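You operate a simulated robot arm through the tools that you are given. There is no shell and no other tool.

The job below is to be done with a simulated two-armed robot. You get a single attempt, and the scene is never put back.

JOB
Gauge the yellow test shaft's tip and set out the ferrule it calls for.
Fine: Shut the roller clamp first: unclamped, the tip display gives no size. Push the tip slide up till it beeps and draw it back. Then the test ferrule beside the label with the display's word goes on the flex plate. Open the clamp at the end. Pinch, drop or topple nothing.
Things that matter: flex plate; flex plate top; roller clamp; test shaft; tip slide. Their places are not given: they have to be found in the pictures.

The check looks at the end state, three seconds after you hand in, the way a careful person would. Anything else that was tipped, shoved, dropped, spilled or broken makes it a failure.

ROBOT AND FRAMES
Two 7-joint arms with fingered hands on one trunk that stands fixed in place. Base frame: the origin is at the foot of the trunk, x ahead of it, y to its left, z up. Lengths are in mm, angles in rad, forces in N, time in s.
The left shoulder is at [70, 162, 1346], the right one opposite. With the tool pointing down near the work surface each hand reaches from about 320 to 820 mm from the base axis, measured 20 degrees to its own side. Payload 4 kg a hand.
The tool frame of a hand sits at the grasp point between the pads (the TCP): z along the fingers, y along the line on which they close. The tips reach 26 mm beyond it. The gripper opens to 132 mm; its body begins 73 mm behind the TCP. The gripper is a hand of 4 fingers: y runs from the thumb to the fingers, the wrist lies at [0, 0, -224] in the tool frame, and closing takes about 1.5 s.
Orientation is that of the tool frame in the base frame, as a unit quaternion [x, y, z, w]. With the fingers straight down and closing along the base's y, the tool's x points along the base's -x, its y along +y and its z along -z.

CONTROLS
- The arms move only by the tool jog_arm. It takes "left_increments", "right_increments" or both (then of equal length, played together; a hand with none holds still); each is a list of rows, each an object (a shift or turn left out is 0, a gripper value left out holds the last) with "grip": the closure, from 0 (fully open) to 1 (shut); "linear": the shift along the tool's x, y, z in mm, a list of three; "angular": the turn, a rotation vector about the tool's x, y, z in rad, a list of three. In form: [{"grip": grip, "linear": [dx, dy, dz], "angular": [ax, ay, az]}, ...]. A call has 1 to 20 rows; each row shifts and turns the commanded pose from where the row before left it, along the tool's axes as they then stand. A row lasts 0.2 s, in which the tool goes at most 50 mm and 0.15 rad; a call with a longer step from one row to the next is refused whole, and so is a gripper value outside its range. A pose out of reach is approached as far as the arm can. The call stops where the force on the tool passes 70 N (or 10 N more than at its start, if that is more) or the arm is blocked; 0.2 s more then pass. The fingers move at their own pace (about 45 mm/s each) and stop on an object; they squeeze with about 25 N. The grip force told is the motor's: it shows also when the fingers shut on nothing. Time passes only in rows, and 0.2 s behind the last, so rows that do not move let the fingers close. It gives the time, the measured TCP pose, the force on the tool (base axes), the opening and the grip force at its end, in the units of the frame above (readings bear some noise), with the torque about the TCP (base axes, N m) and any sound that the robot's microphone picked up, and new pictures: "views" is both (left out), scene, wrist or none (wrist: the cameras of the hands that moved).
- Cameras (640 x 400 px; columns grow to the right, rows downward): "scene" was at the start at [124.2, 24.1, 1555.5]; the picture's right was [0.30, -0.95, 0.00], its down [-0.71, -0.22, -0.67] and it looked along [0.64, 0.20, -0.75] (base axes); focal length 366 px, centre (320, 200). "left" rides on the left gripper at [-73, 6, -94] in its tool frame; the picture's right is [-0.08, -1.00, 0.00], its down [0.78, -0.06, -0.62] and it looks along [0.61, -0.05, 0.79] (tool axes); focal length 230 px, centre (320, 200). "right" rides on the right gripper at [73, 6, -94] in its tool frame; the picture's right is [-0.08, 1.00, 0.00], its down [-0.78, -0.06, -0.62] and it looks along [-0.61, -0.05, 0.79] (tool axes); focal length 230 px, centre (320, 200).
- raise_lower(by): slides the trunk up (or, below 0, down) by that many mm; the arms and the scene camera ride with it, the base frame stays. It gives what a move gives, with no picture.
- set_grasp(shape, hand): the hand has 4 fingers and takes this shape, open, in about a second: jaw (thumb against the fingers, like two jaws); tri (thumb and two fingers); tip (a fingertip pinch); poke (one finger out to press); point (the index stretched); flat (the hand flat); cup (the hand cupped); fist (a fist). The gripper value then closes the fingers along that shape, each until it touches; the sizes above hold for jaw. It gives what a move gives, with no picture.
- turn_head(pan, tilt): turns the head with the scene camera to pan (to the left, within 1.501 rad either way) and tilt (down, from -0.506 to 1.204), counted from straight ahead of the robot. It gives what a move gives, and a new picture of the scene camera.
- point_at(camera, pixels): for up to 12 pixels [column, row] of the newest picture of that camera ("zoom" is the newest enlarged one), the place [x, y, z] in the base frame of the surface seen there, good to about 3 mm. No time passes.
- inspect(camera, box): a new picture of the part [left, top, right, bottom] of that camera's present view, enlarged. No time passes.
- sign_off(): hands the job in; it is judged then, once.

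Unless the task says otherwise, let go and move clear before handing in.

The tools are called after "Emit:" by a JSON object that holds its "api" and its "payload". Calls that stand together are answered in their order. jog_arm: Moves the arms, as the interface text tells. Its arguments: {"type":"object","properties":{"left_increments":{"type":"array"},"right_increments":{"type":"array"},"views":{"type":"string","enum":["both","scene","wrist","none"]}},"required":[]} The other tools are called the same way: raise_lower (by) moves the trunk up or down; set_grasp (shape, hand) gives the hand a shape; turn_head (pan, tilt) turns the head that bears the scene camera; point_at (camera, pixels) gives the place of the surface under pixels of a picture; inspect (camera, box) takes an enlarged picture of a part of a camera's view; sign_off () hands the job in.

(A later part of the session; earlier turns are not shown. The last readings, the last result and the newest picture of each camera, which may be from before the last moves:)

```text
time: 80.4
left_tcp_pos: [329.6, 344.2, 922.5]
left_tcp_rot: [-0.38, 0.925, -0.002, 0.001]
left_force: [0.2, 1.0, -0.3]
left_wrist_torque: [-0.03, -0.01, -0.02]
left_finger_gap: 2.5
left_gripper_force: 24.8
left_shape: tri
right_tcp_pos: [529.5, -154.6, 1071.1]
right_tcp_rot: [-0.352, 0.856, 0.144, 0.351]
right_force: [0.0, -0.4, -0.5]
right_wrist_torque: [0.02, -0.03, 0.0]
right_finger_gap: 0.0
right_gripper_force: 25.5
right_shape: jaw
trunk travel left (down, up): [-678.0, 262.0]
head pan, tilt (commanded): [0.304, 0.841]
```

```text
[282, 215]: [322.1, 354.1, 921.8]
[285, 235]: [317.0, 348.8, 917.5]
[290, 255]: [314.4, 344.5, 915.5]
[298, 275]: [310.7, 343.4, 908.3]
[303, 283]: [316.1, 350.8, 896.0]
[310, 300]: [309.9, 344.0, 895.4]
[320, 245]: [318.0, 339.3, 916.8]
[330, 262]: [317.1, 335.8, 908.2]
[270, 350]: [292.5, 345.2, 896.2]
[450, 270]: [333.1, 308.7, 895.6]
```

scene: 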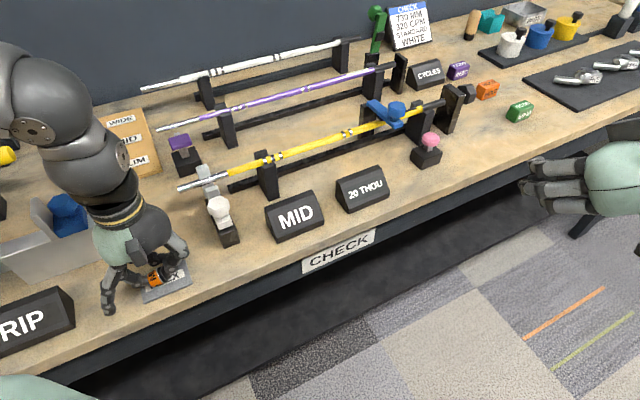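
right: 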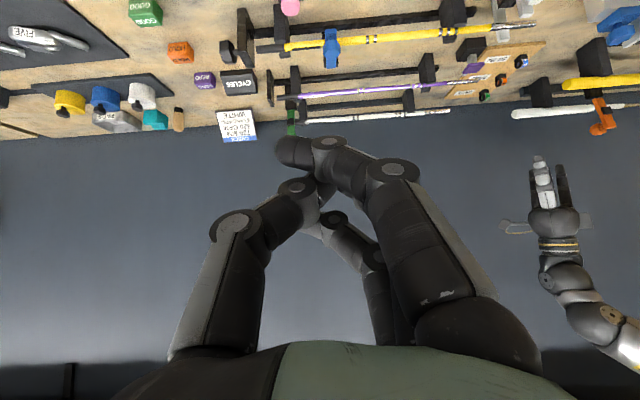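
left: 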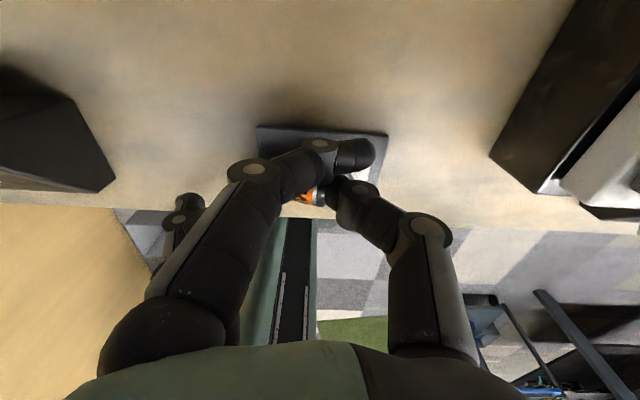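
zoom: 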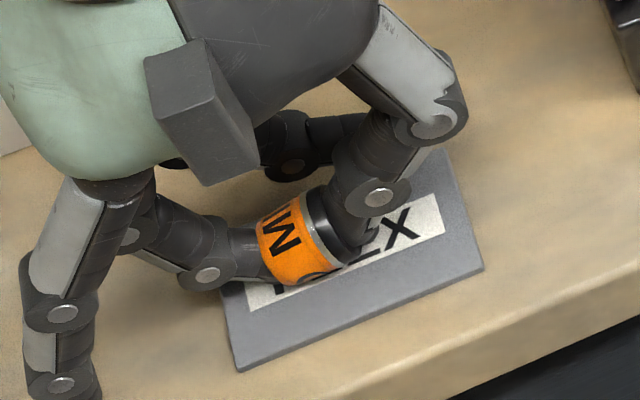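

The ferrule's cross-section works out to a bottom of about z=895.5, the same as the plate top, so contact is imminent. I'll ease down in sub-millimetre steps until a light touch registers.

Emit:
{"api": "jog_arm", "payload": {"left_increments": [{"linear": [0, 0, 0.7]}, {"linear": [0, 0, 0.7]}], "views": "none"}}

```text
time: 81.0
left_tcp_pos: [329.7, 344.3, 921.9]
left_tcp_rot: [-0.381, 0.925, -0.001, 0.0]
left_force: [-1.1, -0.1, 1.0]
left_wrist_torque: [0.01, 0.01, 0.05]
left_finger_gap: 2.4
left_gripper_force: 24.2
left_shape: tri
right_tcp_pos: [529.8, -153.8, 1071.4]
right_tcp_rot: [-0.351, 0.855, 0.145, 0.352]
right_force: [-0.4, 0.4, 0.1]
right_wrist_torque: [-0.02, -0.01, 0.02]
right_finger_gap: 0.0
right_gripper_force: 25.1
right_shape: jaw
trunk travel left (down, up): [-678.0, 262.0]
head pan, tilt (commanded): [0.304, 0.841]
```

Emit:
{"api": "jog_arm", "payload": {"left_increments": [{"linear": [0, 0, 0.8]}, {"linear": [0, 0, 0.8]}], "views": "none"}}

```text
time: 81.6
left_tcp_pos: [328.4, 342.8, 921.1]
left_tcp_rot: [-0.38, 0.925, -0.001, 0.002]
left_force: [0.8, 4.9, 18.9]
left_wrist_torque: [0.35, 0.25, -0.05]
left_finger_gap: 3.5
left_gripper_force: 25.0
left_shape: tri
right_tcp_pos: [529.7, -154.7, 1072.6]
right_tcp_rot: [-0.351, 0.855, 0.145, 0.352]
right_force: [-0.5, 0.1, -0.3]
right_wrist_torque: [0.01, 0.04, 0.0]
right_finger_gap: 0.0
right_gripper_force: 25.2
right_shape: jaw
trunk travel left (down, up): [-678.0, 262.0]
head pan, tilt (commanded): [0.304, 0.841]
```

The ferrule is resting on the plate (19 N upward). I'll ease the pressure and open the fingers just a little, in stages.

Emit:
{"api": "jog_arm", "payload": {"left_increments": [{"linear": [0, 0, -0.7]}, {"grip": 0.88}, {"grip": 0.84}, {"grip": 0.81}, {"grip": 0.79}, {"grip": 0.77}, {"grip": 0.77}], "views": "both"}}

Emit:
{"api": "inspect", "payload": {"camera": "scene", "box": [110, 230, 210, 310]}}

Emit:
{"api": "inspect", "payload": {"camera": "left", "box": [220, 110, 420, 250]}}

```text
time: 83.2
left_tcp_pos: [329.7, 342.4, 920.9]
left_tcp_rot: [-0.381, 0.925, -0.002, 0.001]
left_force: [0.7, -0.7, 2.7]
left_wrist_torque: [0.01, -0.03, 0.02]
left_finger_gap: 29.4
left_gripper_force: 0.1
left_shape: tri
right_tcp_pos: [529.7, -154.0, 1072.8]
right_tcp_rot: [-0.351, 0.856, 0.144, 0.353]
right_force: [-1.0, 0.3, 0.7]
right_wrist_torque: [0.01, 0.03, -0.01]
right_finger_gap: 0.0
right_gripper_force: 24.9
right_shape: jaw
trunk travel left (down, up): [-678.0, 262.0]
head pan, tilt (commanded): [0.304, 0.841]
```

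scene: 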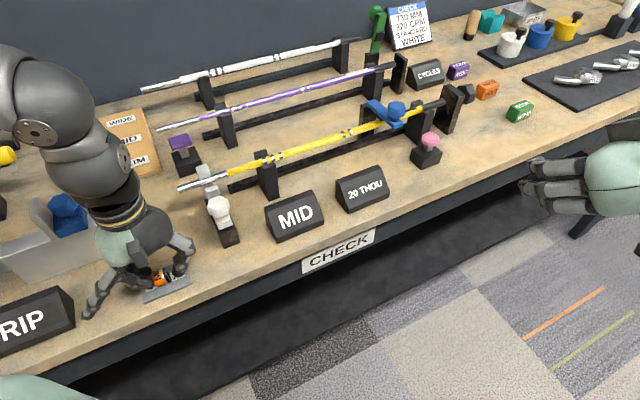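
left: 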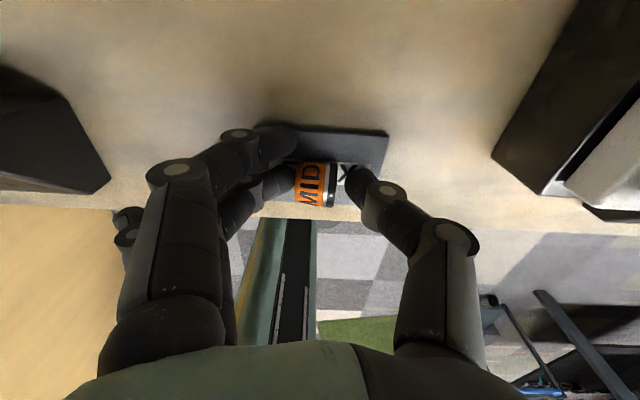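

```text
5.00 times, centred on (160, 270) of scene
```

zoom: 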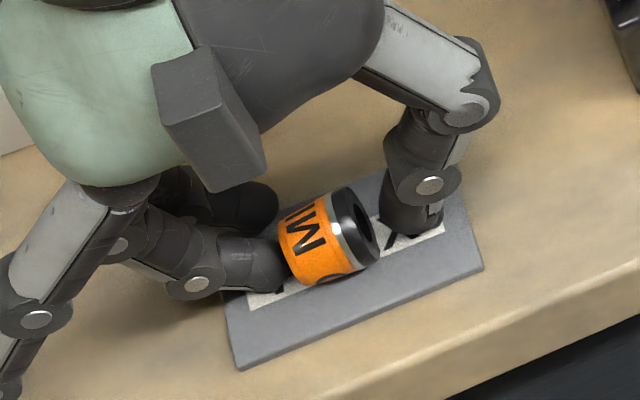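

```text
2.86 times, centred on (320, 180) of left
```

zoom: 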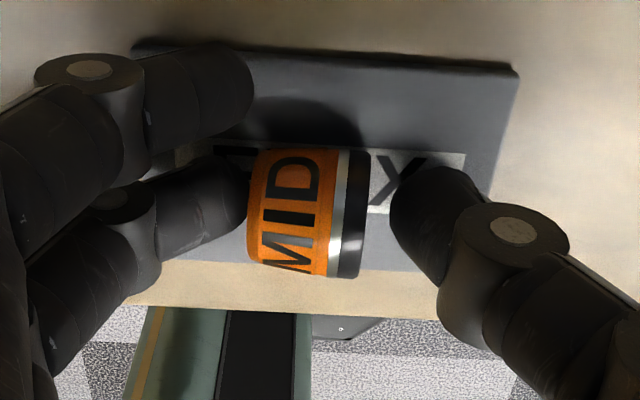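

The ferrule stands free on the plate at (160,275), with the thumb off and the middle finger just touching its end. I'll open slightly more and then lift straight up slowly.

Emit:
{"api": "jog_arm", "payload": {"left_increments": [{"grip": 0.73}, {"grip": 0.7}, {"grip": 0.7}], "views": "both"}}

Emit:
{"api": "inspect", "payload": {"camera": "left", "box": [220, 110, 420, 250]}}

Emit:
{"api": "inspect", "payload": {"camera": "scene", "box": [40, 220, 220, 340]}}

```text
time: 84.0
left_tcp_pos: [329.0, 343.4, 921.0]
left_tcp_rot: [-0.38, 0.925, -0.002, 0.0]
left_force: [0.5, -1.1, 4.2]
left_wrist_torque: [0.05, 0.0, -0.03]
left_finger_gap: 38.3
left_gripper_force: 0.0
left_shape: tri
right_tcp_pos: [530.0, -154.7, 1071.1]
right_tcp_rot: [-0.35, 0.855, 0.144, 0.353]
right_force: [0.1, 0.4, 0.5]
right_wrist_torque: [0.01, 0.03, 0.02]
right_finger_gap: 0.0
right_gripper_force: 24.7
right_shape: jaw
trunk travel left (down, up): [-678.0, 262.0]
head pan, tilt (commanded): [0.304, 0.841]
```

scene: 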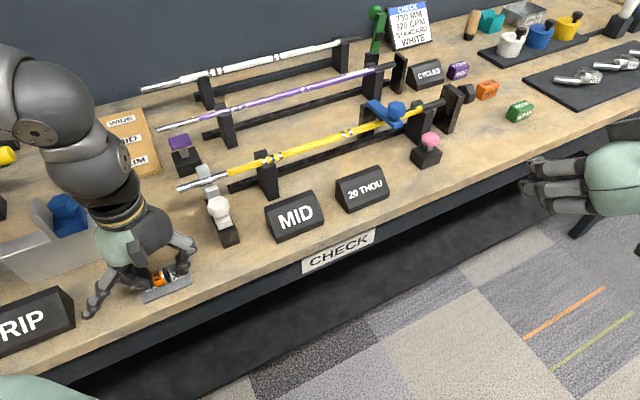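
left: 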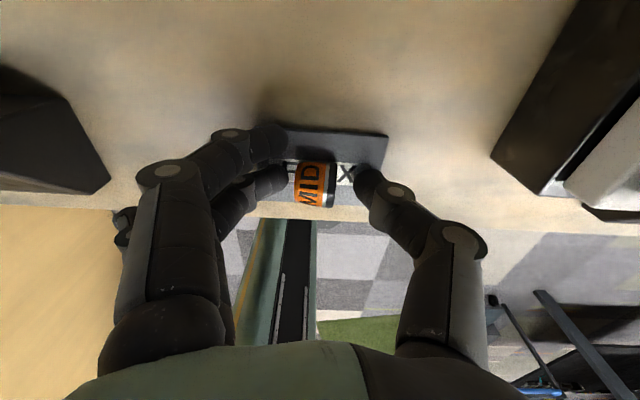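

```text
2.86 times, centred on (320, 180) of left
```

zoom: 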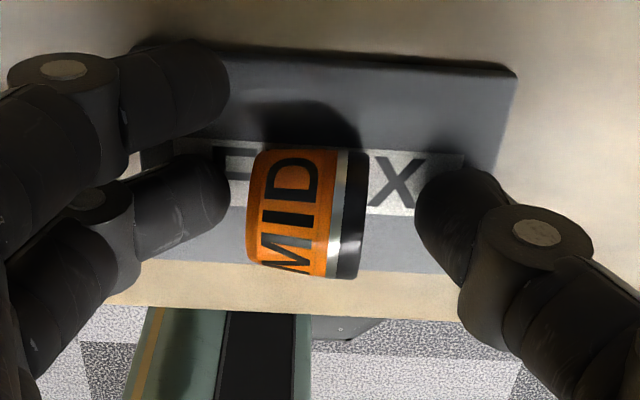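

```text
3.33 times, centred on (130, 280) of scene
```

zoom: 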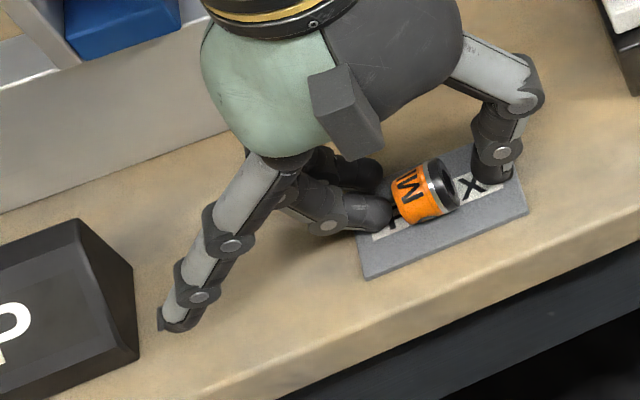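

The ferrule rests free on the plate, steady, with both fingertips off it. I'll lift straight up slowly, then use the trunk to rise clear.

Emit:
{"api": "jog_arm", "payload": {"left_increments": [{"linear": [0, 0, -2]}, {"linear": [0, 0, -4]}, {"linear": [0, 0, -8]}, {"linear": [0, 0, -10]}, {"linear": [0, 0, -10]}, {"linear": [0, 0, -10]}], "views": "both"}}

Emit:
{"api": "raise_lower", "payload": {"by": 147}}

Emit:
{"api": "jog_arm", "payload": {"left_increments": [{"linear": [0, 0, 0]}], "views": "both"}}

Emit:
{"api": "inspect", "payload": {"camera": "left", "box": [240, 40, 400, 160]}}

```text
time: 85.4
left_tcp_pos: [328.3, 343.3, 964.1]
left_tcp_rot: [-0.38, 0.925, -0.002, 0.0]
left_force: [-0.5, 0.5, -0.7]
left_wrist_torque: [0.04, 0.0, 0.0]
left_finger_gap: 39.2
left_gripper_force: 0.1
left_shape: tri
right_tcp_pos: [529.9, -154.3, 1071.7]
right_tcp_rot: [-0.352, 0.855, 0.145, 0.351]
right_force: [0.4, -0.2, -0.1]
right_wrist_torque: [0.02, -0.01, -0.01]
right_finger_gap: 0.0
right_gripper_force: 25.0
right_shape: jaw
trunk travel left (down, up): [-678.0, 262.0]
head pan, tilt (commanded): [0.304, 0.841]
```

scene: 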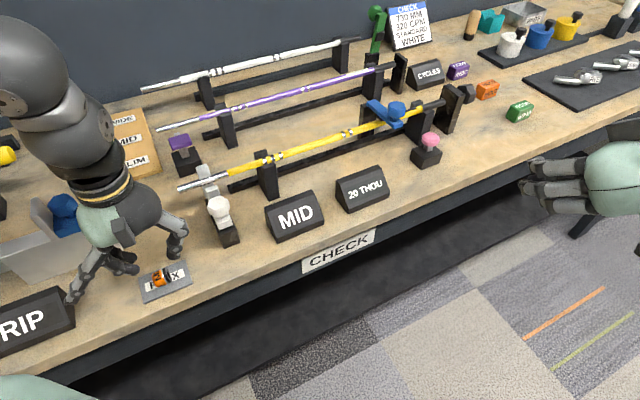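
left: 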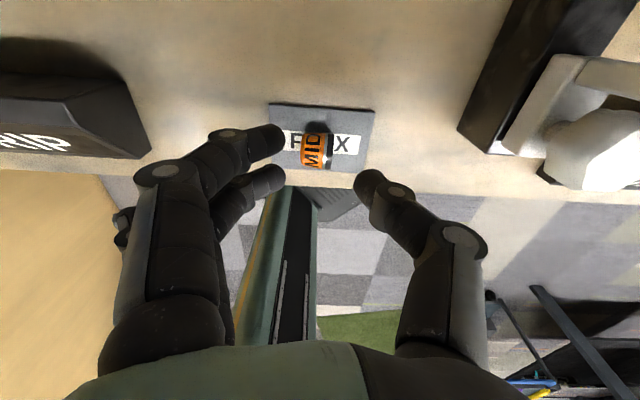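

```text
time: 87.1
left_tcp_pos: [328.4, 343.7, 1110.9]
left_tcp_rot: [-0.38, 0.925, -0.001, 0.001]
left_force: [0.3, -0.8, 0.0]
left_wrist_torque: [-0.02, -0.04, -0.02]
left_finger_gap: 39.2
left_gripper_force: 0.0
left_shape: tri
right_tcp_pos: [529.5, -154.0, 1219.4]
right_tcp_rot: [-0.351, 0.856, 0.144, 0.352]
right_force: [0.1, -0.4, 0.2]
right_wrist_torque: [0.02, -0.02, 0.0]
right_finger_gap: 0.0
right_gripper_force: 24.9
right_shape: jaw
trunk travel left (down, up): [-825.0, 115.0]
head pan, tilt (commanded): [0.304, 0.841]
```

```text
time: 87.5
left_tcp_pos: [329.4, 342.7, 1110.3]
left_tcp_rot: [-0.379, 0.925, -0.002, 0.001]
left_force: [-0.5, -0.2, 0.4]
left_wrist_torque: [0.01, 0.0, 0.0]
left_finger_gap: 39.0
left_gripper_force: 0.2
left_shape: tri
right_tcp_pos: [529.7, -154.6, 1219.4]
right_tcp_rot: [-0.352, 0.856, 0.144, 0.351]
right_force: [0.6, 0.0, -0.1]
right_wrist_torque: [0.02, -0.01, 0.02]
right_finger_gap: 0.1
right_gripper_force: 25.2
right_shape: jaw
trunk travel left (down, up): [-825.0, 115.0]
head pan, tilt (commanded): [0.304, 0.841]
```

scene: 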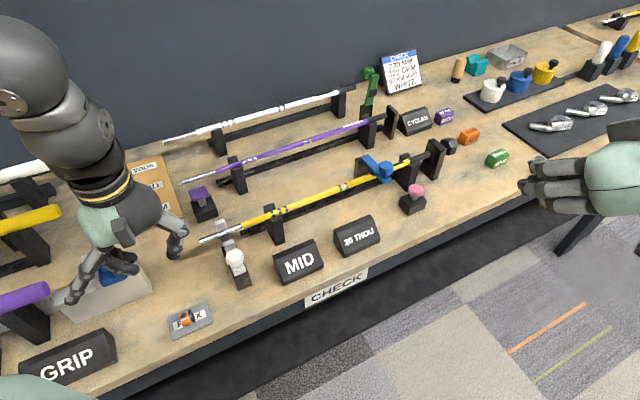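
left: 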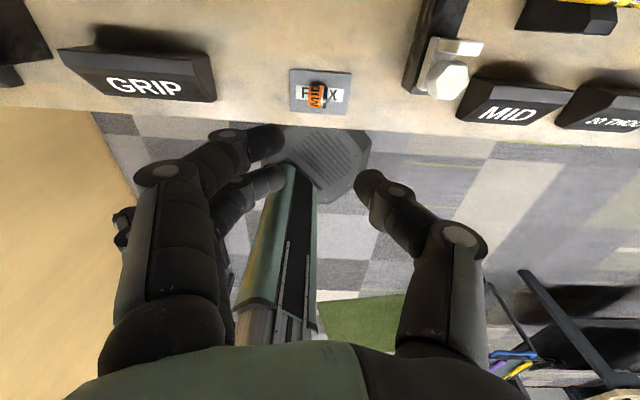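

```text
3.33 times, centred on (320, 100) of left
```

zoom: 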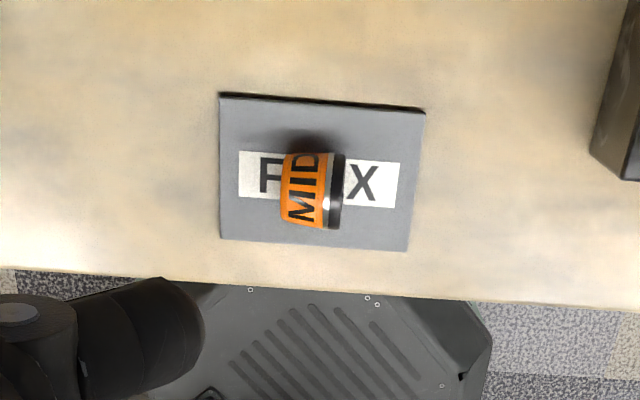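

The MID ferrule sits steady in the middle of the FLEX plate. The last step is to open the roller clamp. I'll raise the trunk as before and give the right hand the fingertip-pinch shape for lifting the blue knob.

Emit:
{"api": "raise_lower", "payload": {"by": 115}}

Emit:
{"api": "set_grasp", "payload": {"hand": "right", "shape": "tip"}}

Emit:
{"api": "jog_arm", "payload": {"right_increments": [{"grip": 0.45}, {"grip": 0.45}, {"grip": 0.45}, {"grip": 0.45}], "views": "both"}}

Emit:
{"api": "inspect", "payload": {"camera": "scene", "box": [330, 160, 450, 250]}}

```text
time: 89.0
left_tcp_pos: [330.0, 343.3, 1226.0]
left_tcp_rot: [-0.381, 0.925, -0.002, 0.0]
left_force: [0.3, -0.2, -0.8]
left_wrist_torque: [0.01, 0.01, 0.0]
left_finger_gap: 39.3
left_gripper_force: 0.1
left_shape: tri
right_tcp_pos: [529.8, -153.1, 1333.1]
right_tcp_rot: [-0.351, 0.855, 0.145, 0.352]
right_force: [0.2, 0.3, -0.1]
right_wrist_torque: [0.0, 0.0, 0.03]
right_finger_gap: 0.0
right_gripper_force: 24.8
right_shape: jaw
trunk travel left (down, up): [-940.0, 0.0]
head pan, tilt (commanded): [0.304, 0.841]
```

```text
time: 89.9
left_tcp_pos: [329.3, 344.4, 1227.4]
left_tcp_rot: [-0.38, 0.925, -0.001, 0.001]
left_force: [-0.1, -1.0, -0.2]
left_wrist_torque: [0.01, 0.01, 0.0]
left_finger_gap: 39.3
left_gripper_force: 0.0
left_shape: tri
right_tcp_pos: [529.6, -153.1, 1333.9]
right_tcp_rot: [-0.352, 0.855, 0.145, 0.352]
right_force: [-0.2, 0.1, 0.7]
right_wrist_torque: [0.02, 0.0, 0.0]
right_finger_gap: 132.0
right_gripper_force: 0.1
right_shape: tip
trunk travel left (down, up): [-940.0, 0.0]
head pan, tilt (commanded): [0.304, 0.841]
```

```text
time: 90.9
left_tcp_pos: [329.3, 343.7, 1226.8]
left_tcp_rot: [-0.38, 0.925, -0.001, 0.001]
left_force: [-0.1, 0.6, 0.0]
left_wrist_torque: [0.0, -0.01, -0.01]
left_finger_gap: 39.2
left_gripper_force: 0.0
left_shape: tri
right_tcp_pos: [530.8, -153.7, 1335.3]
right_tcp_rot: [-0.351, 0.855, 0.145, 0.352]
right_force: [0.0, -0.2, 0.4]
right_wrist_torque: [0.02, -0.02, 0.02]
right_finger_gap: 73.6
right_gripper_force: 0.1
right_shape: tip
trunk travel left (down, up): [-940.0, 0.0]
head pan, tilt (commanded): [0.304, 0.841]
```

scene: 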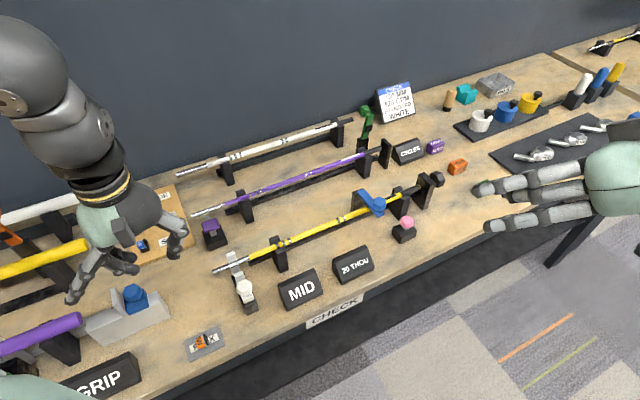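
right: 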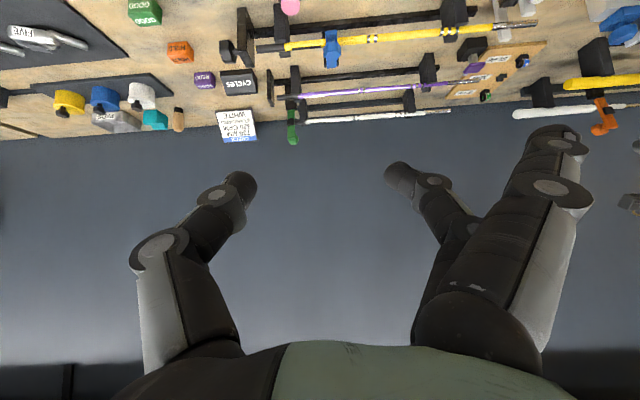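

```text
4.44 times, centred on (390, 205) of scene
```

zoom: 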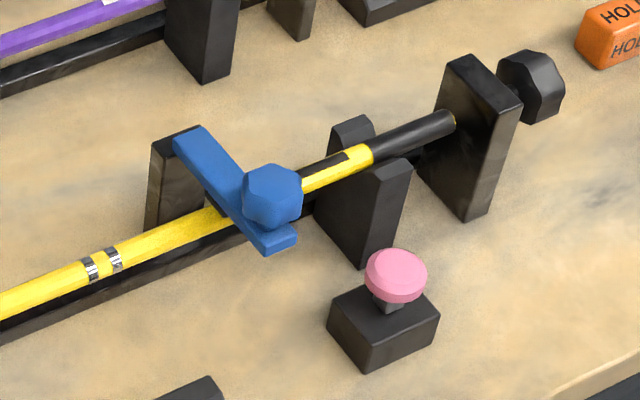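

The clamp lever lies flat with its knob at (372,204) in the scene, and the hand is in the pinch shape. I'll measure the knob and lever for the grasp.

Emit:
{"api": "point_at", "payload": {"camera": "zoom", "pixels": [[272, 195], [250, 195], [295, 195], [272, 170], [272, 218], [260, 180], [285, 210], [280, 245], [265, 245], [215, 165], [190, 140], [240, 215]]}}

```text
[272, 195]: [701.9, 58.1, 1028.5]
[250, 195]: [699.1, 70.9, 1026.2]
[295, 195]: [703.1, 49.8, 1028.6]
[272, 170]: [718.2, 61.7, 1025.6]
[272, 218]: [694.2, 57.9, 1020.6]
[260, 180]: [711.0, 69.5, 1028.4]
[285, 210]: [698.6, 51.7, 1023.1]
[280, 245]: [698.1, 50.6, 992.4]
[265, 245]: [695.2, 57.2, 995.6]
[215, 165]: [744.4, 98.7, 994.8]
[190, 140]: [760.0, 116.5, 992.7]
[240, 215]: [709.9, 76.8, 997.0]
```

The knob's centre is about (708,61,1016). I'll bring the right hand to a standoff about 80 mm short of it along the fingers.

Emit:
{"api": "jog_arm", "payload": {"right_increments": [{"linear": [3.9, 3.8, 40.7]}, {"linear": [3.9, 3.8, 40.7]}, {"linear": [3.9, 3.8, 40.7]}, {"linear": [3.9, 3.8, 40.7]}, {"linear": [3.9, 3.8, 40.7]}, {"linear": [3.9, 3.8, 40.7]}, {"linear": [3.9, 3.8, 40.7]}, {"linear": [3.9, 3.8, 40.7]}], "views": "both"}}

Emit:
{"api": "inspect", "payload": {"camera": "right", "box": [220, 40, 420, 200]}}

```text
time: 92.7
left_tcp_pos: [329.4, 345.2, 1224.2]
left_tcp_rot: [-0.38, 0.925, -0.002, 0.001]
left_force: [-0.1, 0.6, 0.3]
left_wrist_torque: [0.0, -0.02, -0.02]
left_finger_gap: 39.0
left_gripper_force: 0.0
left_shape: tri
right_tcp_pos: [656.7, 16.4, 1078.1]
right_tcp_rot: [-0.351, 0.856, 0.143, 0.352]
right_force: [-0.4, 0.5, -0.1]
right_wrist_torque: [0.0, -0.01, -0.02]
right_finger_gap: 73.3
right_gripper_force: 0.0
right_shape: tip
trunk travel left (down, up): [-940.0, 0.0]
head pan, tilt (commanded): [0.304, 0.841]
```

scene: 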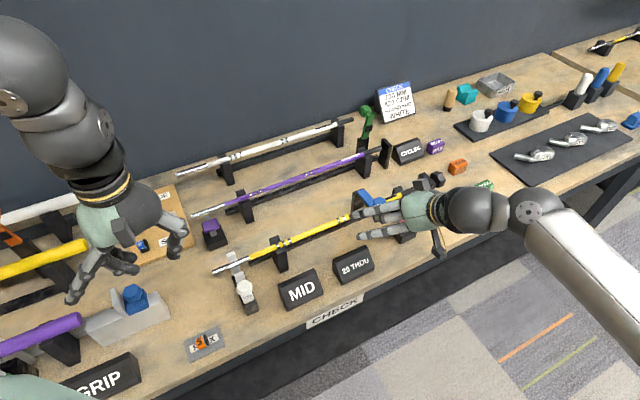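
right: 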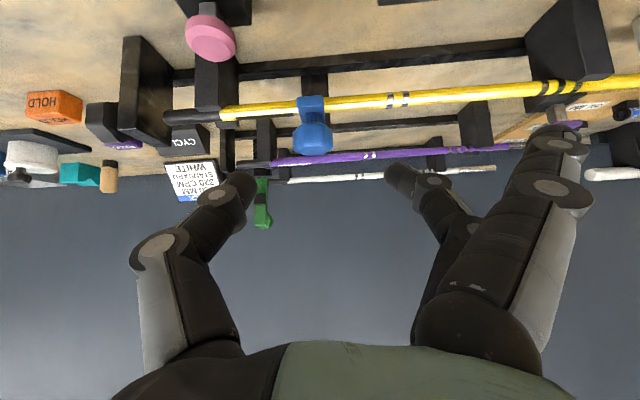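

```text
2.50 times, centred on (320, 120) of right
```

zoom: 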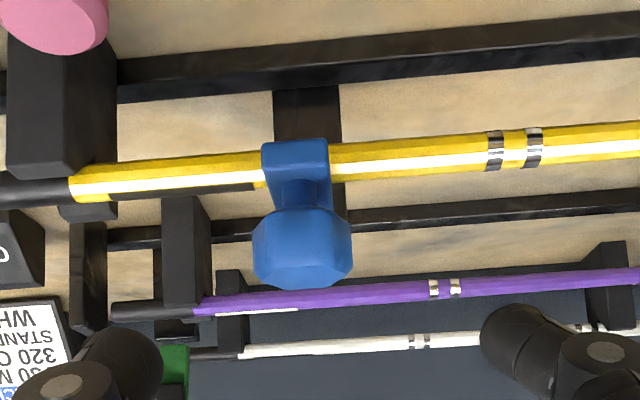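

The knob is slightly off the pinch line in the right image (313,140). I'll correct by a few millimetres while advancing most of the way, then re-check.

Emit:
{"api": "jog_arm", "payload": {"right_increments": [{"linear": [-2.5, -2, 20]}, {"linear": [-2.5, -2, 20]}, {"linear": [0, 0, 10]}], "views": "both"}}

Emit:
{"api": "inspect", "payload": {"camera": "right", "box": [200, 60, 440, 240]}}

Emit:
{"api": "inspect", "payload": {"camera": "scene", "box": [320, 160, 440, 250]}}

```text
time: 93.5
left_tcp_pos: [329.1, 343.8, 1227.0]
left_tcp_rot: [-0.38, 0.925, -0.002, 0.0]
left_force: [-0.4, 0.6, 0.3]
left_wrist_torque: [0.03, 0.0, -0.01]
left_finger_gap: 39.0
left_gripper_force: 0.1
left_shape: tri
right_tcp_pos: [686.1, 39.3, 1048.5]
right_tcp_rot: [-0.352, 0.855, 0.145, 0.351]
right_force: [-0.9, -0.3, -0.5]
right_wrist_torque: [-0.03, 0.03, 0.0]
right_finger_gap: 73.6
right_gripper_force: 0.1
right_shape: tip
trunk travel left (down, up): [-940.0, 0.0]
head pan, tilt (commanded): [0.304, 0.841]
```

scene: 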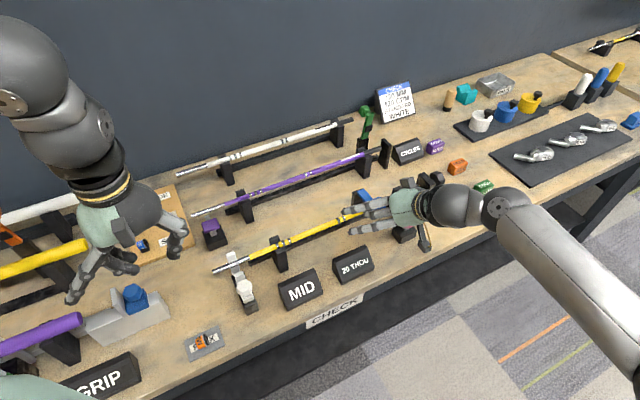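
right: 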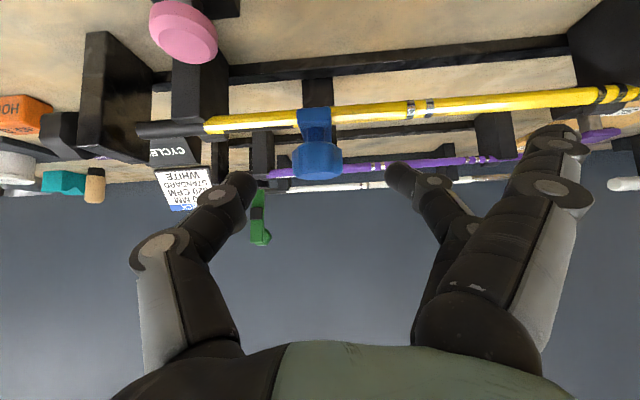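

```text
2.22 times, centred on (320, 150) of right
```

zoom: 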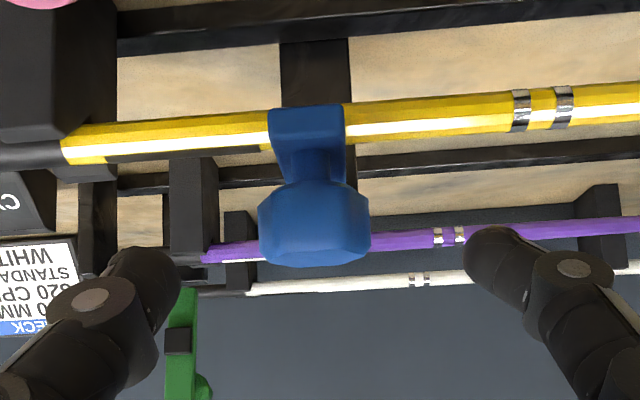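

```text
4.44 times, centred on (380, 205) of scene
```

zoom: 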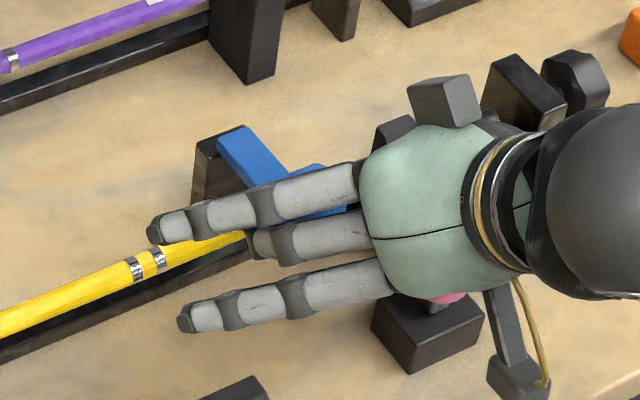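

The knob now lies on the pinch line. I'll advance the last 28 mm so the fingertips straddle it, then close gently.

Emit:
{"api": "jog_arm", "payload": {"right_increments": [{"linear": [0, 0, 14]}, {"linear": [0, 0, 14]}, {"grip": 0.6}, {"grip": 0.68}, {"grip": 0.75}, {"grip": 0.82}, {"grip": 0.9}, {"grip": 0.9}], "views": "both"}}

Emit:
{"api": "inspect", "payload": {"camera": "right", "box": [200, 80, 440, 260]}}

Emit:
{"api": "inspect", "payload": {"camera": "scene", "box": [320, 160, 440, 250]}}

```text
time: 95.3
left_tcp_pos: [329.6, 343.8, 1226.6]
left_tcp_rot: [-0.38, 0.925, -0.001, 0.001]
left_force: [-0.8, -0.5, 0.5]
left_wrist_torque: [0.01, -0.01, 0.01]
left_finger_gap: 39.0
left_gripper_force: 0.0
left_shape: tri
right_tcp_pos: [699.4, 52.6, 1028.3]
right_tcp_rot: [-0.351, 0.856, 0.144, 0.352]
right_force: [0.2, -1.9, 0.3]
right_wrist_torque: [-0.02, 0.01, -0.02]
right_finger_gap: 23.6
right_gripper_force: 25.3
right_shape: tip
trunk travel left (down, up): [-940.0, 0.0]
head pan, tilt (commanded): [0.304, 0.841]
```

scene: 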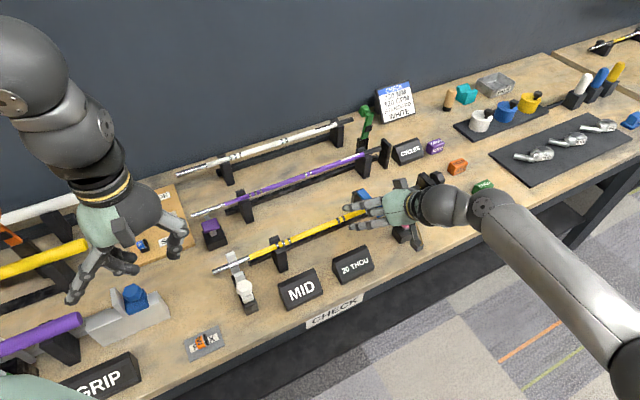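
right: 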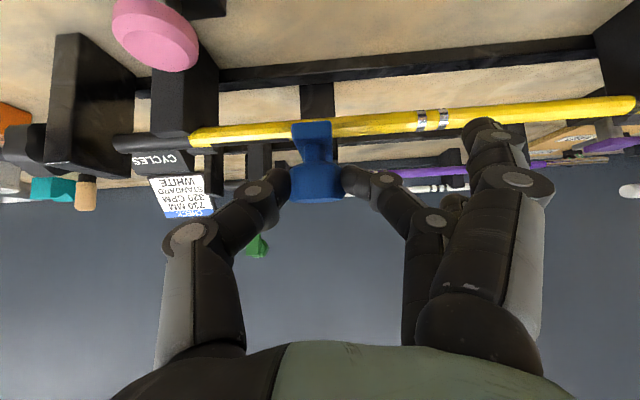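

```text
2.22 times, centred on (320, 170) of right
```

zoom: 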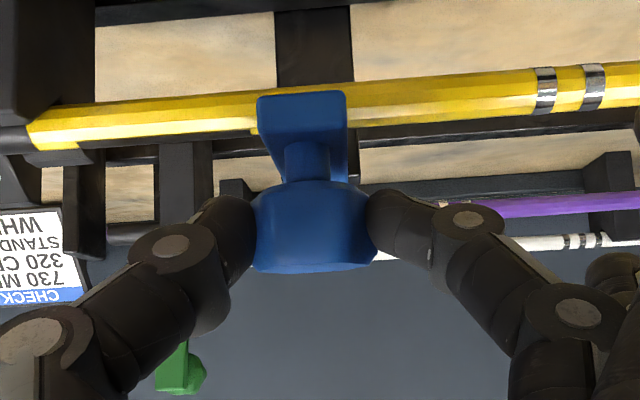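

```text
4.44 times, centred on (380, 205) of scene
```

zoom: 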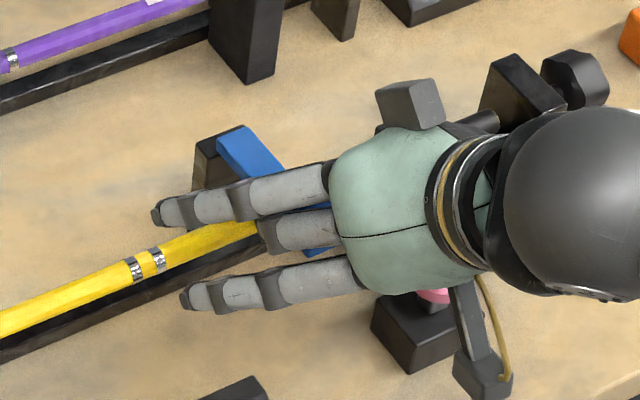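

The thumb and finger hold the knob on both sides (25 N), leaving it free to pivot. I'll begin lifting it along its arc, up and back, with a small first motion.

Emit:
{"api": "jog_arm", "payload": {"right_increments": [{"linear": [-4.7, 0, -1.9]}, {"linear": [-4.7, 0, -1.9]}, {"linear": [-4.7, 0, -1.8]}], "views": "both"}}

Emit:
{"api": "inspect", "payload": {"camera": "right", "box": [200, 80, 440, 260]}}

```text
time: 96.1
left_tcp_pos: [329.0, 343.2, 1225.3]
left_tcp_rot: [-0.38, 0.925, -0.001, 0.001]
left_force: [0.6, -0.1, 0.6]
left_wrist_torque: [0.02, 0.01, -0.03]
left_finger_gap: 39.2
left_gripper_force: 0.1
left_shape: tri
right_tcp_pos: [703.8, 56.1, 1043.2]
right_tcp_rot: [-0.352, 0.856, 0.144, 0.352]
right_force: [-2.6, -0.7, -1.5]
right_wrist_torque: [-0.13, 0.13, 0.02]
right_finger_gap: 23.5
right_gripper_force: 25.0
right_shape: tip
trunk travel left (down, up): [-940.0, 0.0]
head pan, tilt (commanded): [0.304, 0.841]
```

scene: 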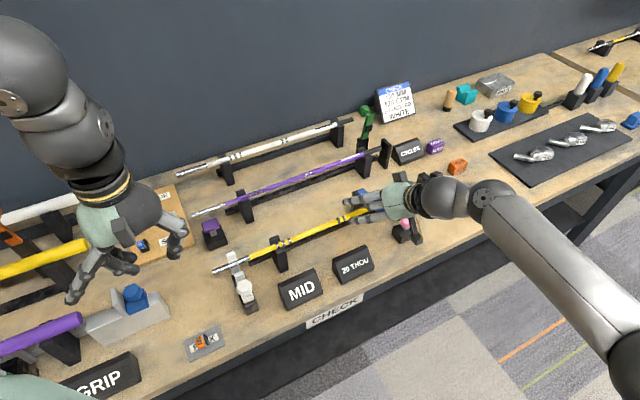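
right: 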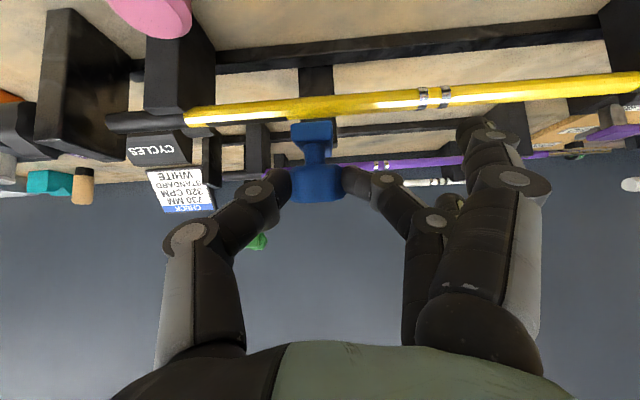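

```text
2.22 times, centred on (320, 170) of right
```

zoom: 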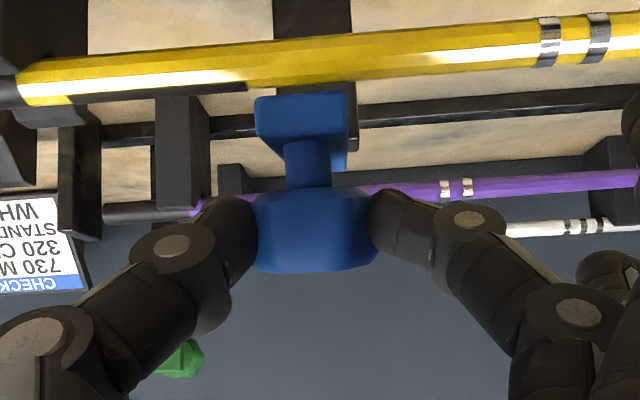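

The knob follows with only about 3 N, pivoting between the tips as planned. I'll continue along the arc.

Emit:
{"api": "jog_arm", "payload": {"right_increments": [{"linear": [-7.4, 0, -1.6]}, {"linear": [-7.4, 0, -1.5]}, {"linear": [-7.6, 0, -0.2]}, {"linear": [-7.6, 0, -0.15]}, {"linear": [-7.6, 0, 1.1]}, {"linear": [-7.5, 0, 1.1]}], "views": "both"}}

Emit:
{"api": "inspect", "payload": {"camera": "right", "box": [200, 80, 440, 260]}}

```text
time: 97.5
left_tcp_pos: [329.4, 344.0, 1226.5]
left_tcp_rot: [-0.38, 0.925, -0.001, 0.001]
left_force: [-0.5, -0.1, 0.5]
left_wrist_torque: [0.03, 0.01, 0.02]
left_finger_gap: 39.2
left_gripper_force: 0.0
left_shape: tri
right_tcp_pos: [725.9, 78.7, 1075.1]
right_tcp_rot: [-0.351, 0.855, 0.145, 0.352]
right_force: [-3.6, 1.5, -1.4]
right_wrist_torque: [-0.13, 0.21, 0.12]
right_finger_gap: 23.4
right_gripper_force: 25.4
right_shape: tip
trunk travel left (down, up): [-940.0, 0.0]
head pan, tilt (commanded): [0.304, 0.841]
```

scene: 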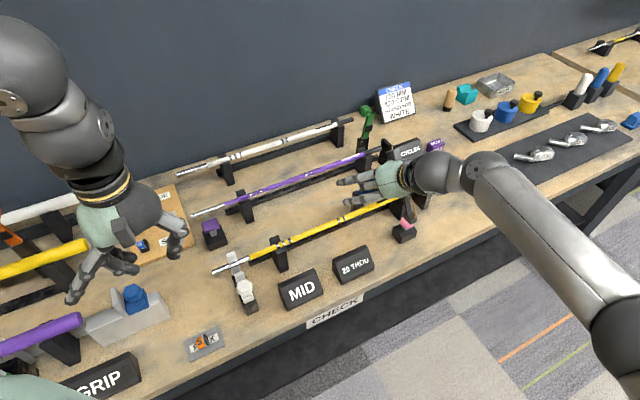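
right: 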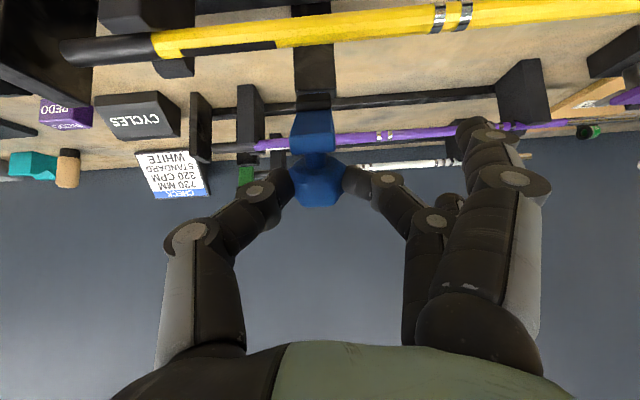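

```text
2.22 times, centred on (320, 170) of right
```

zoom: 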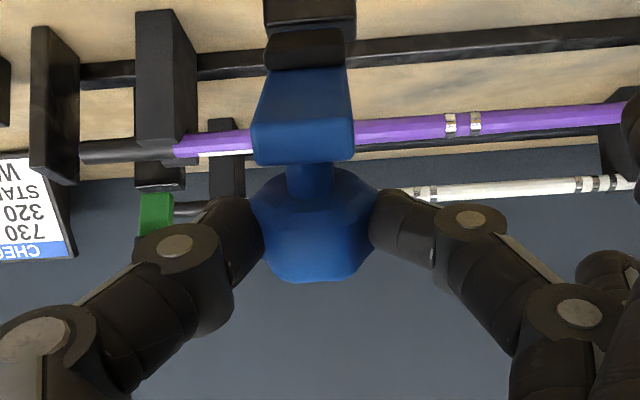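

The lever is about halfway up and the forces remain small. I'll continue toward its original upright lean.

Emit:
{"api": "jog_arm", "payload": {"right_increments": [{"linear": [-7.0, 0, 2.6]}, {"linear": [-7.0, 0, 2.6]}, {"linear": [-6.7, 0, 3.7]}, {"linear": [-6.7, 0, 3.7]}, {"linear": [-5.9, 0, 4.7]}, {"linear": [-5.9, 0, 4.7]}], "views": "both"}}

Emit:
{"api": "inspect", "payload": {"camera": "right", "box": [200, 40, 440, 260]}}

```text
time: 98.9
left_tcp_pos: [328.4, 343.5, 1225.8]
left_tcp_rot: [-0.38, 0.925, -0.002, 0.001]
left_force: [-0.5, -0.5, 0.5]
left_wrist_torque: [0.01, 0.0, 0.03]
left_finger_gap: 39.4
left_gripper_force: 0.1
left_shape: tri
right_tcp_pos: [757.1, 108.8, 1086.0]
right_tcp_rot: [-0.351, 0.855, 0.144, 0.352]
right_force: [-3.4, -0.4, 0.5]
right_wrist_torque: [-0.16, 0.14, 0.06]
right_finger_gap: 22.9
right_gripper_force: 24.7
right_shape: tip
trunk travel left (down, up): [-940.0, 0.0]
head pan, tilt (commanded): [0.304, 0.841]
```

scene: 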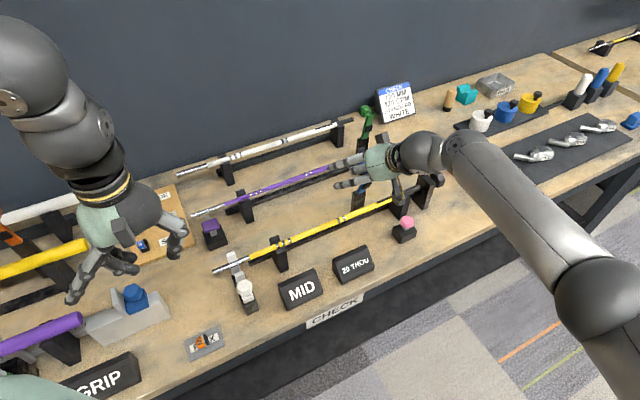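
right: 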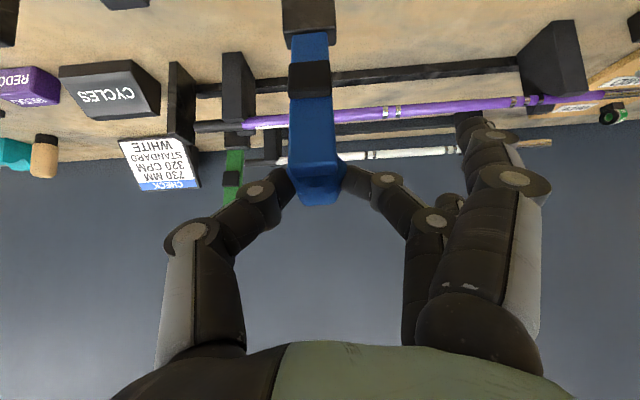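

```text
1.82 times, centred on (320, 150) of right
```

zoom: 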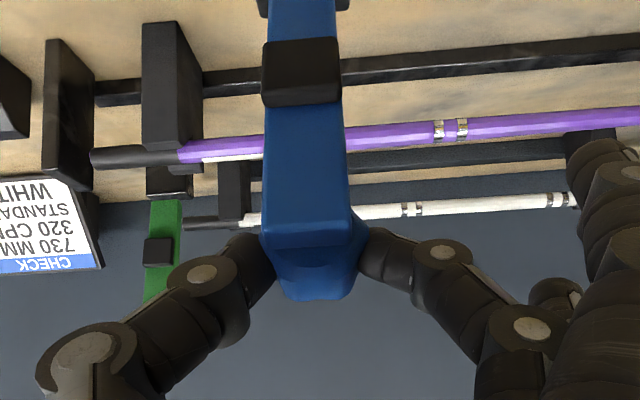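

The lever is almost back to its starting pose. I'll push the last few degrees gently and watch for its stop.

Emit:
{"api": "jog_arm", "payload": {"right_increments": [{"linear": [-3, 0, 3.2]}, {"linear": [-3, 0, 3.3]}, {"linear": [-3, 0, 3.4]}], "views": "both"}}

Emit:
{"api": "inspect", "payload": {"camera": "right", "box": [200, 40, 440, 260]}}

```text
time: 99.7
left_tcp_pos: [327.5, 342.9, 1226.5]
left_tcp_rot: [-0.38, 0.925, -0.001, 0.0]
left_force: [0.1, -0.4, 0.8]
left_wrist_torque: [-0.04, 0.01, 0.0]
left_finger_gap: 38.9
left_gripper_force: 0.1
left_shape: tri
right_tcp_pos: [767.1, 118.4, 1088.1]
right_tcp_rot: [-0.351, 0.856, 0.144, 0.352]
right_force: [-2.9, -1.1, 1.2]
right_wrist_torque: [-0.16, 0.09, 0.07]
right_finger_gap: 23.1
right_gripper_force: 25.0
right_shape: tip
trunk travel left (down, up): [-940.0, 0.0]
head pan, tilt (commanded): [0.304, 0.841]
```

scene: 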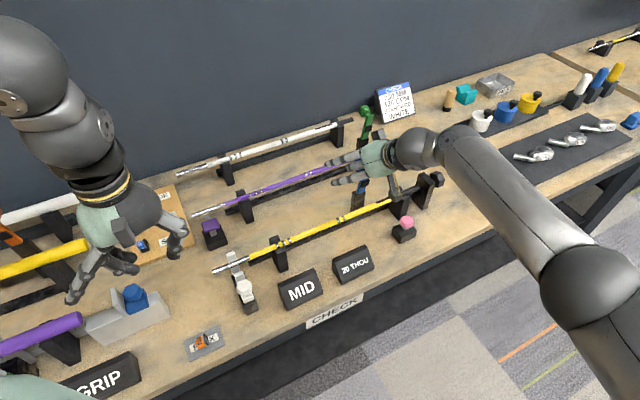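
right: 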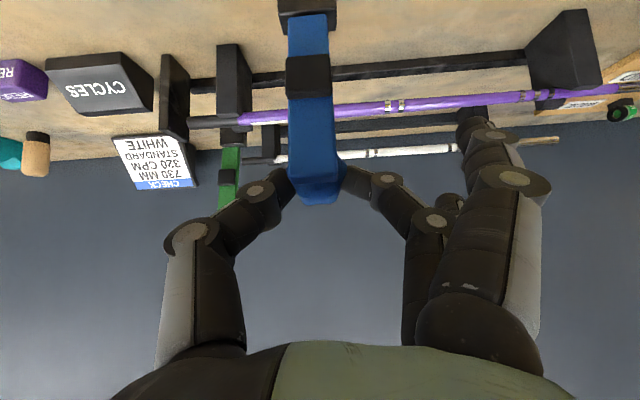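

```text
1.82 times, centred on (320, 150) of right
```

zoom: 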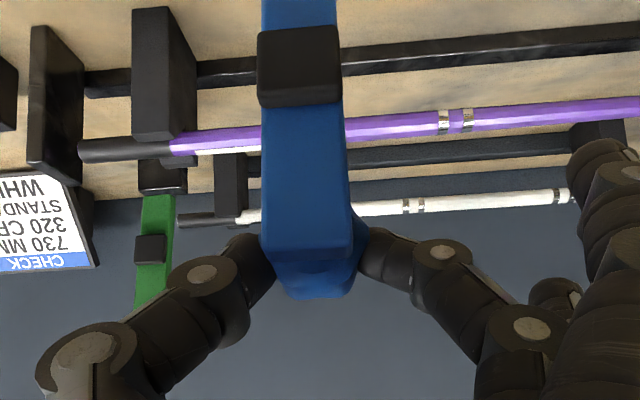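

The lever looks like it did at the start. I'll measure its lean against the first readings.

Emit:
{"api": "point_at", "payload": {"camera": "right", "pixels": [[312, 170], [312, 150], [312, 125], [311, 105], [308, 75], [308, 40], [308, 20], [318, 195]]}}

```text
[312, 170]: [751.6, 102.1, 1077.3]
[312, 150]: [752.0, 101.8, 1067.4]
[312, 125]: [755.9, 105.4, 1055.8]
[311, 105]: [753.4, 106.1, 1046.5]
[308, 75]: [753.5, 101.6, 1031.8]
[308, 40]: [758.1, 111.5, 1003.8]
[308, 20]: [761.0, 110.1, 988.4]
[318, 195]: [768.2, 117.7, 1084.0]
```

The lean matches the starting pose to within about a millimetre. I'll nudge it 3 mm further to confirm it is at its stop.

Emit:
{"api": "jog_arm", "payload": {"right_increments": [{"linear": [-1, 0, 1.2]}, {"linear": [-1, 0, 1.2]}], "views": "none"}}

```text
time: 100.3
left_tcp_pos: [327.8, 340.8, 1227.2]
left_tcp_rot: [-0.38, 0.925, -0.001, 0.001]
left_force: [-1.2, -0.2, -0.9]
left_wrist_torque: [-0.01, 0.01, 0.0]
left_finger_gap: 39.3
left_gripper_force: 0.2
left_shape: tri
right_tcp_pos: [767.8, 119.0, 1086.4]
right_tcp_rot: [-0.352, 0.855, 0.145, 0.351]
right_force: [-8.6, -5.7, 2.0]
right_wrist_torque: [-0.2, 0.23, 0.05]
right_finger_gap: 23.2
right_gripper_force: 24.9
right_shape: tip
trunk travel left (down, up): [-940.0, 0.0]
head pan, tilt (commanded): [0.304, 0.841]
```

The resistance rose to 10 N with almost no movement, so the lever is at its open stop. I'll ease off and open the pinch without moving the hand.

Emit:
{"api": "jog_arm", "payload": {"right_increments": [{"linear": [0.8, 0, -1], "grip": 0.8}, {"grip": 0.7}, {"grip": 0.6}, {"grip": 0.45}, {"grip": 0.4}, {"grip": 0.4}], "views": "both"}}

Emit:
{"api": "inspect", "payload": {"camera": "right", "box": [200, 40, 440, 260]}}

```text
time: 101.7
left_tcp_pos: [328.7, 344.7, 1225.5]
left_tcp_rot: [-0.38, 0.925, -0.002, 0.001]
left_force: [0.1, 0.5, -0.8]
left_wrist_torque: [0.0, 0.04, 0.02]
left_finger_gap: 39.1
left_gripper_force: 0.0
left_shape: tri
right_tcp_pos: [768.2, 119.3, 1087.0]
right_tcp_rot: [-0.352, 0.855, 0.145, 0.351]
right_force: [0.5, 0.2, 0.2]
right_wrist_torque: [-0.02, -0.01, -0.01]
right_finger_gap: 78.8
right_gripper_force: 0.1
right_shape: tip
trunk travel left (down, up): [-940.0, 0.0]
head pan, tilt (commanded): [0.304, 0.841]
```

scene: 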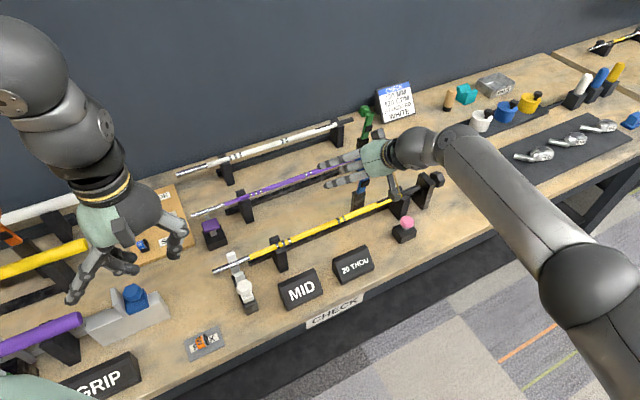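
right: 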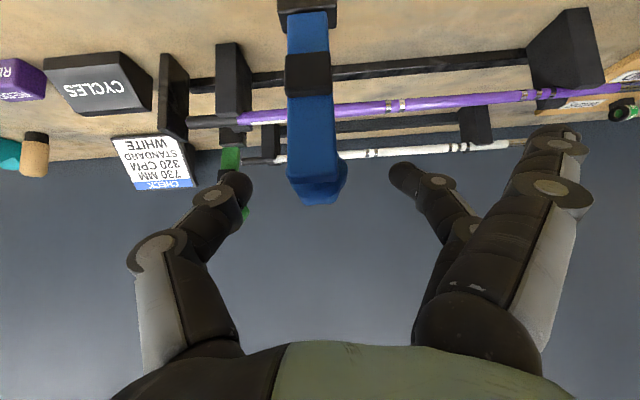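

```text
1.82 times, centred on (320, 150) of right
```

zoom: 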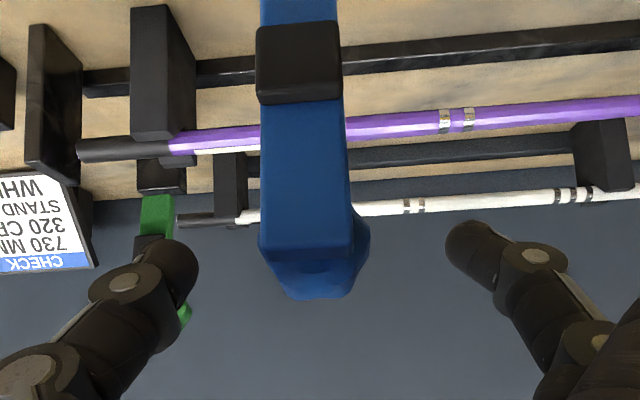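

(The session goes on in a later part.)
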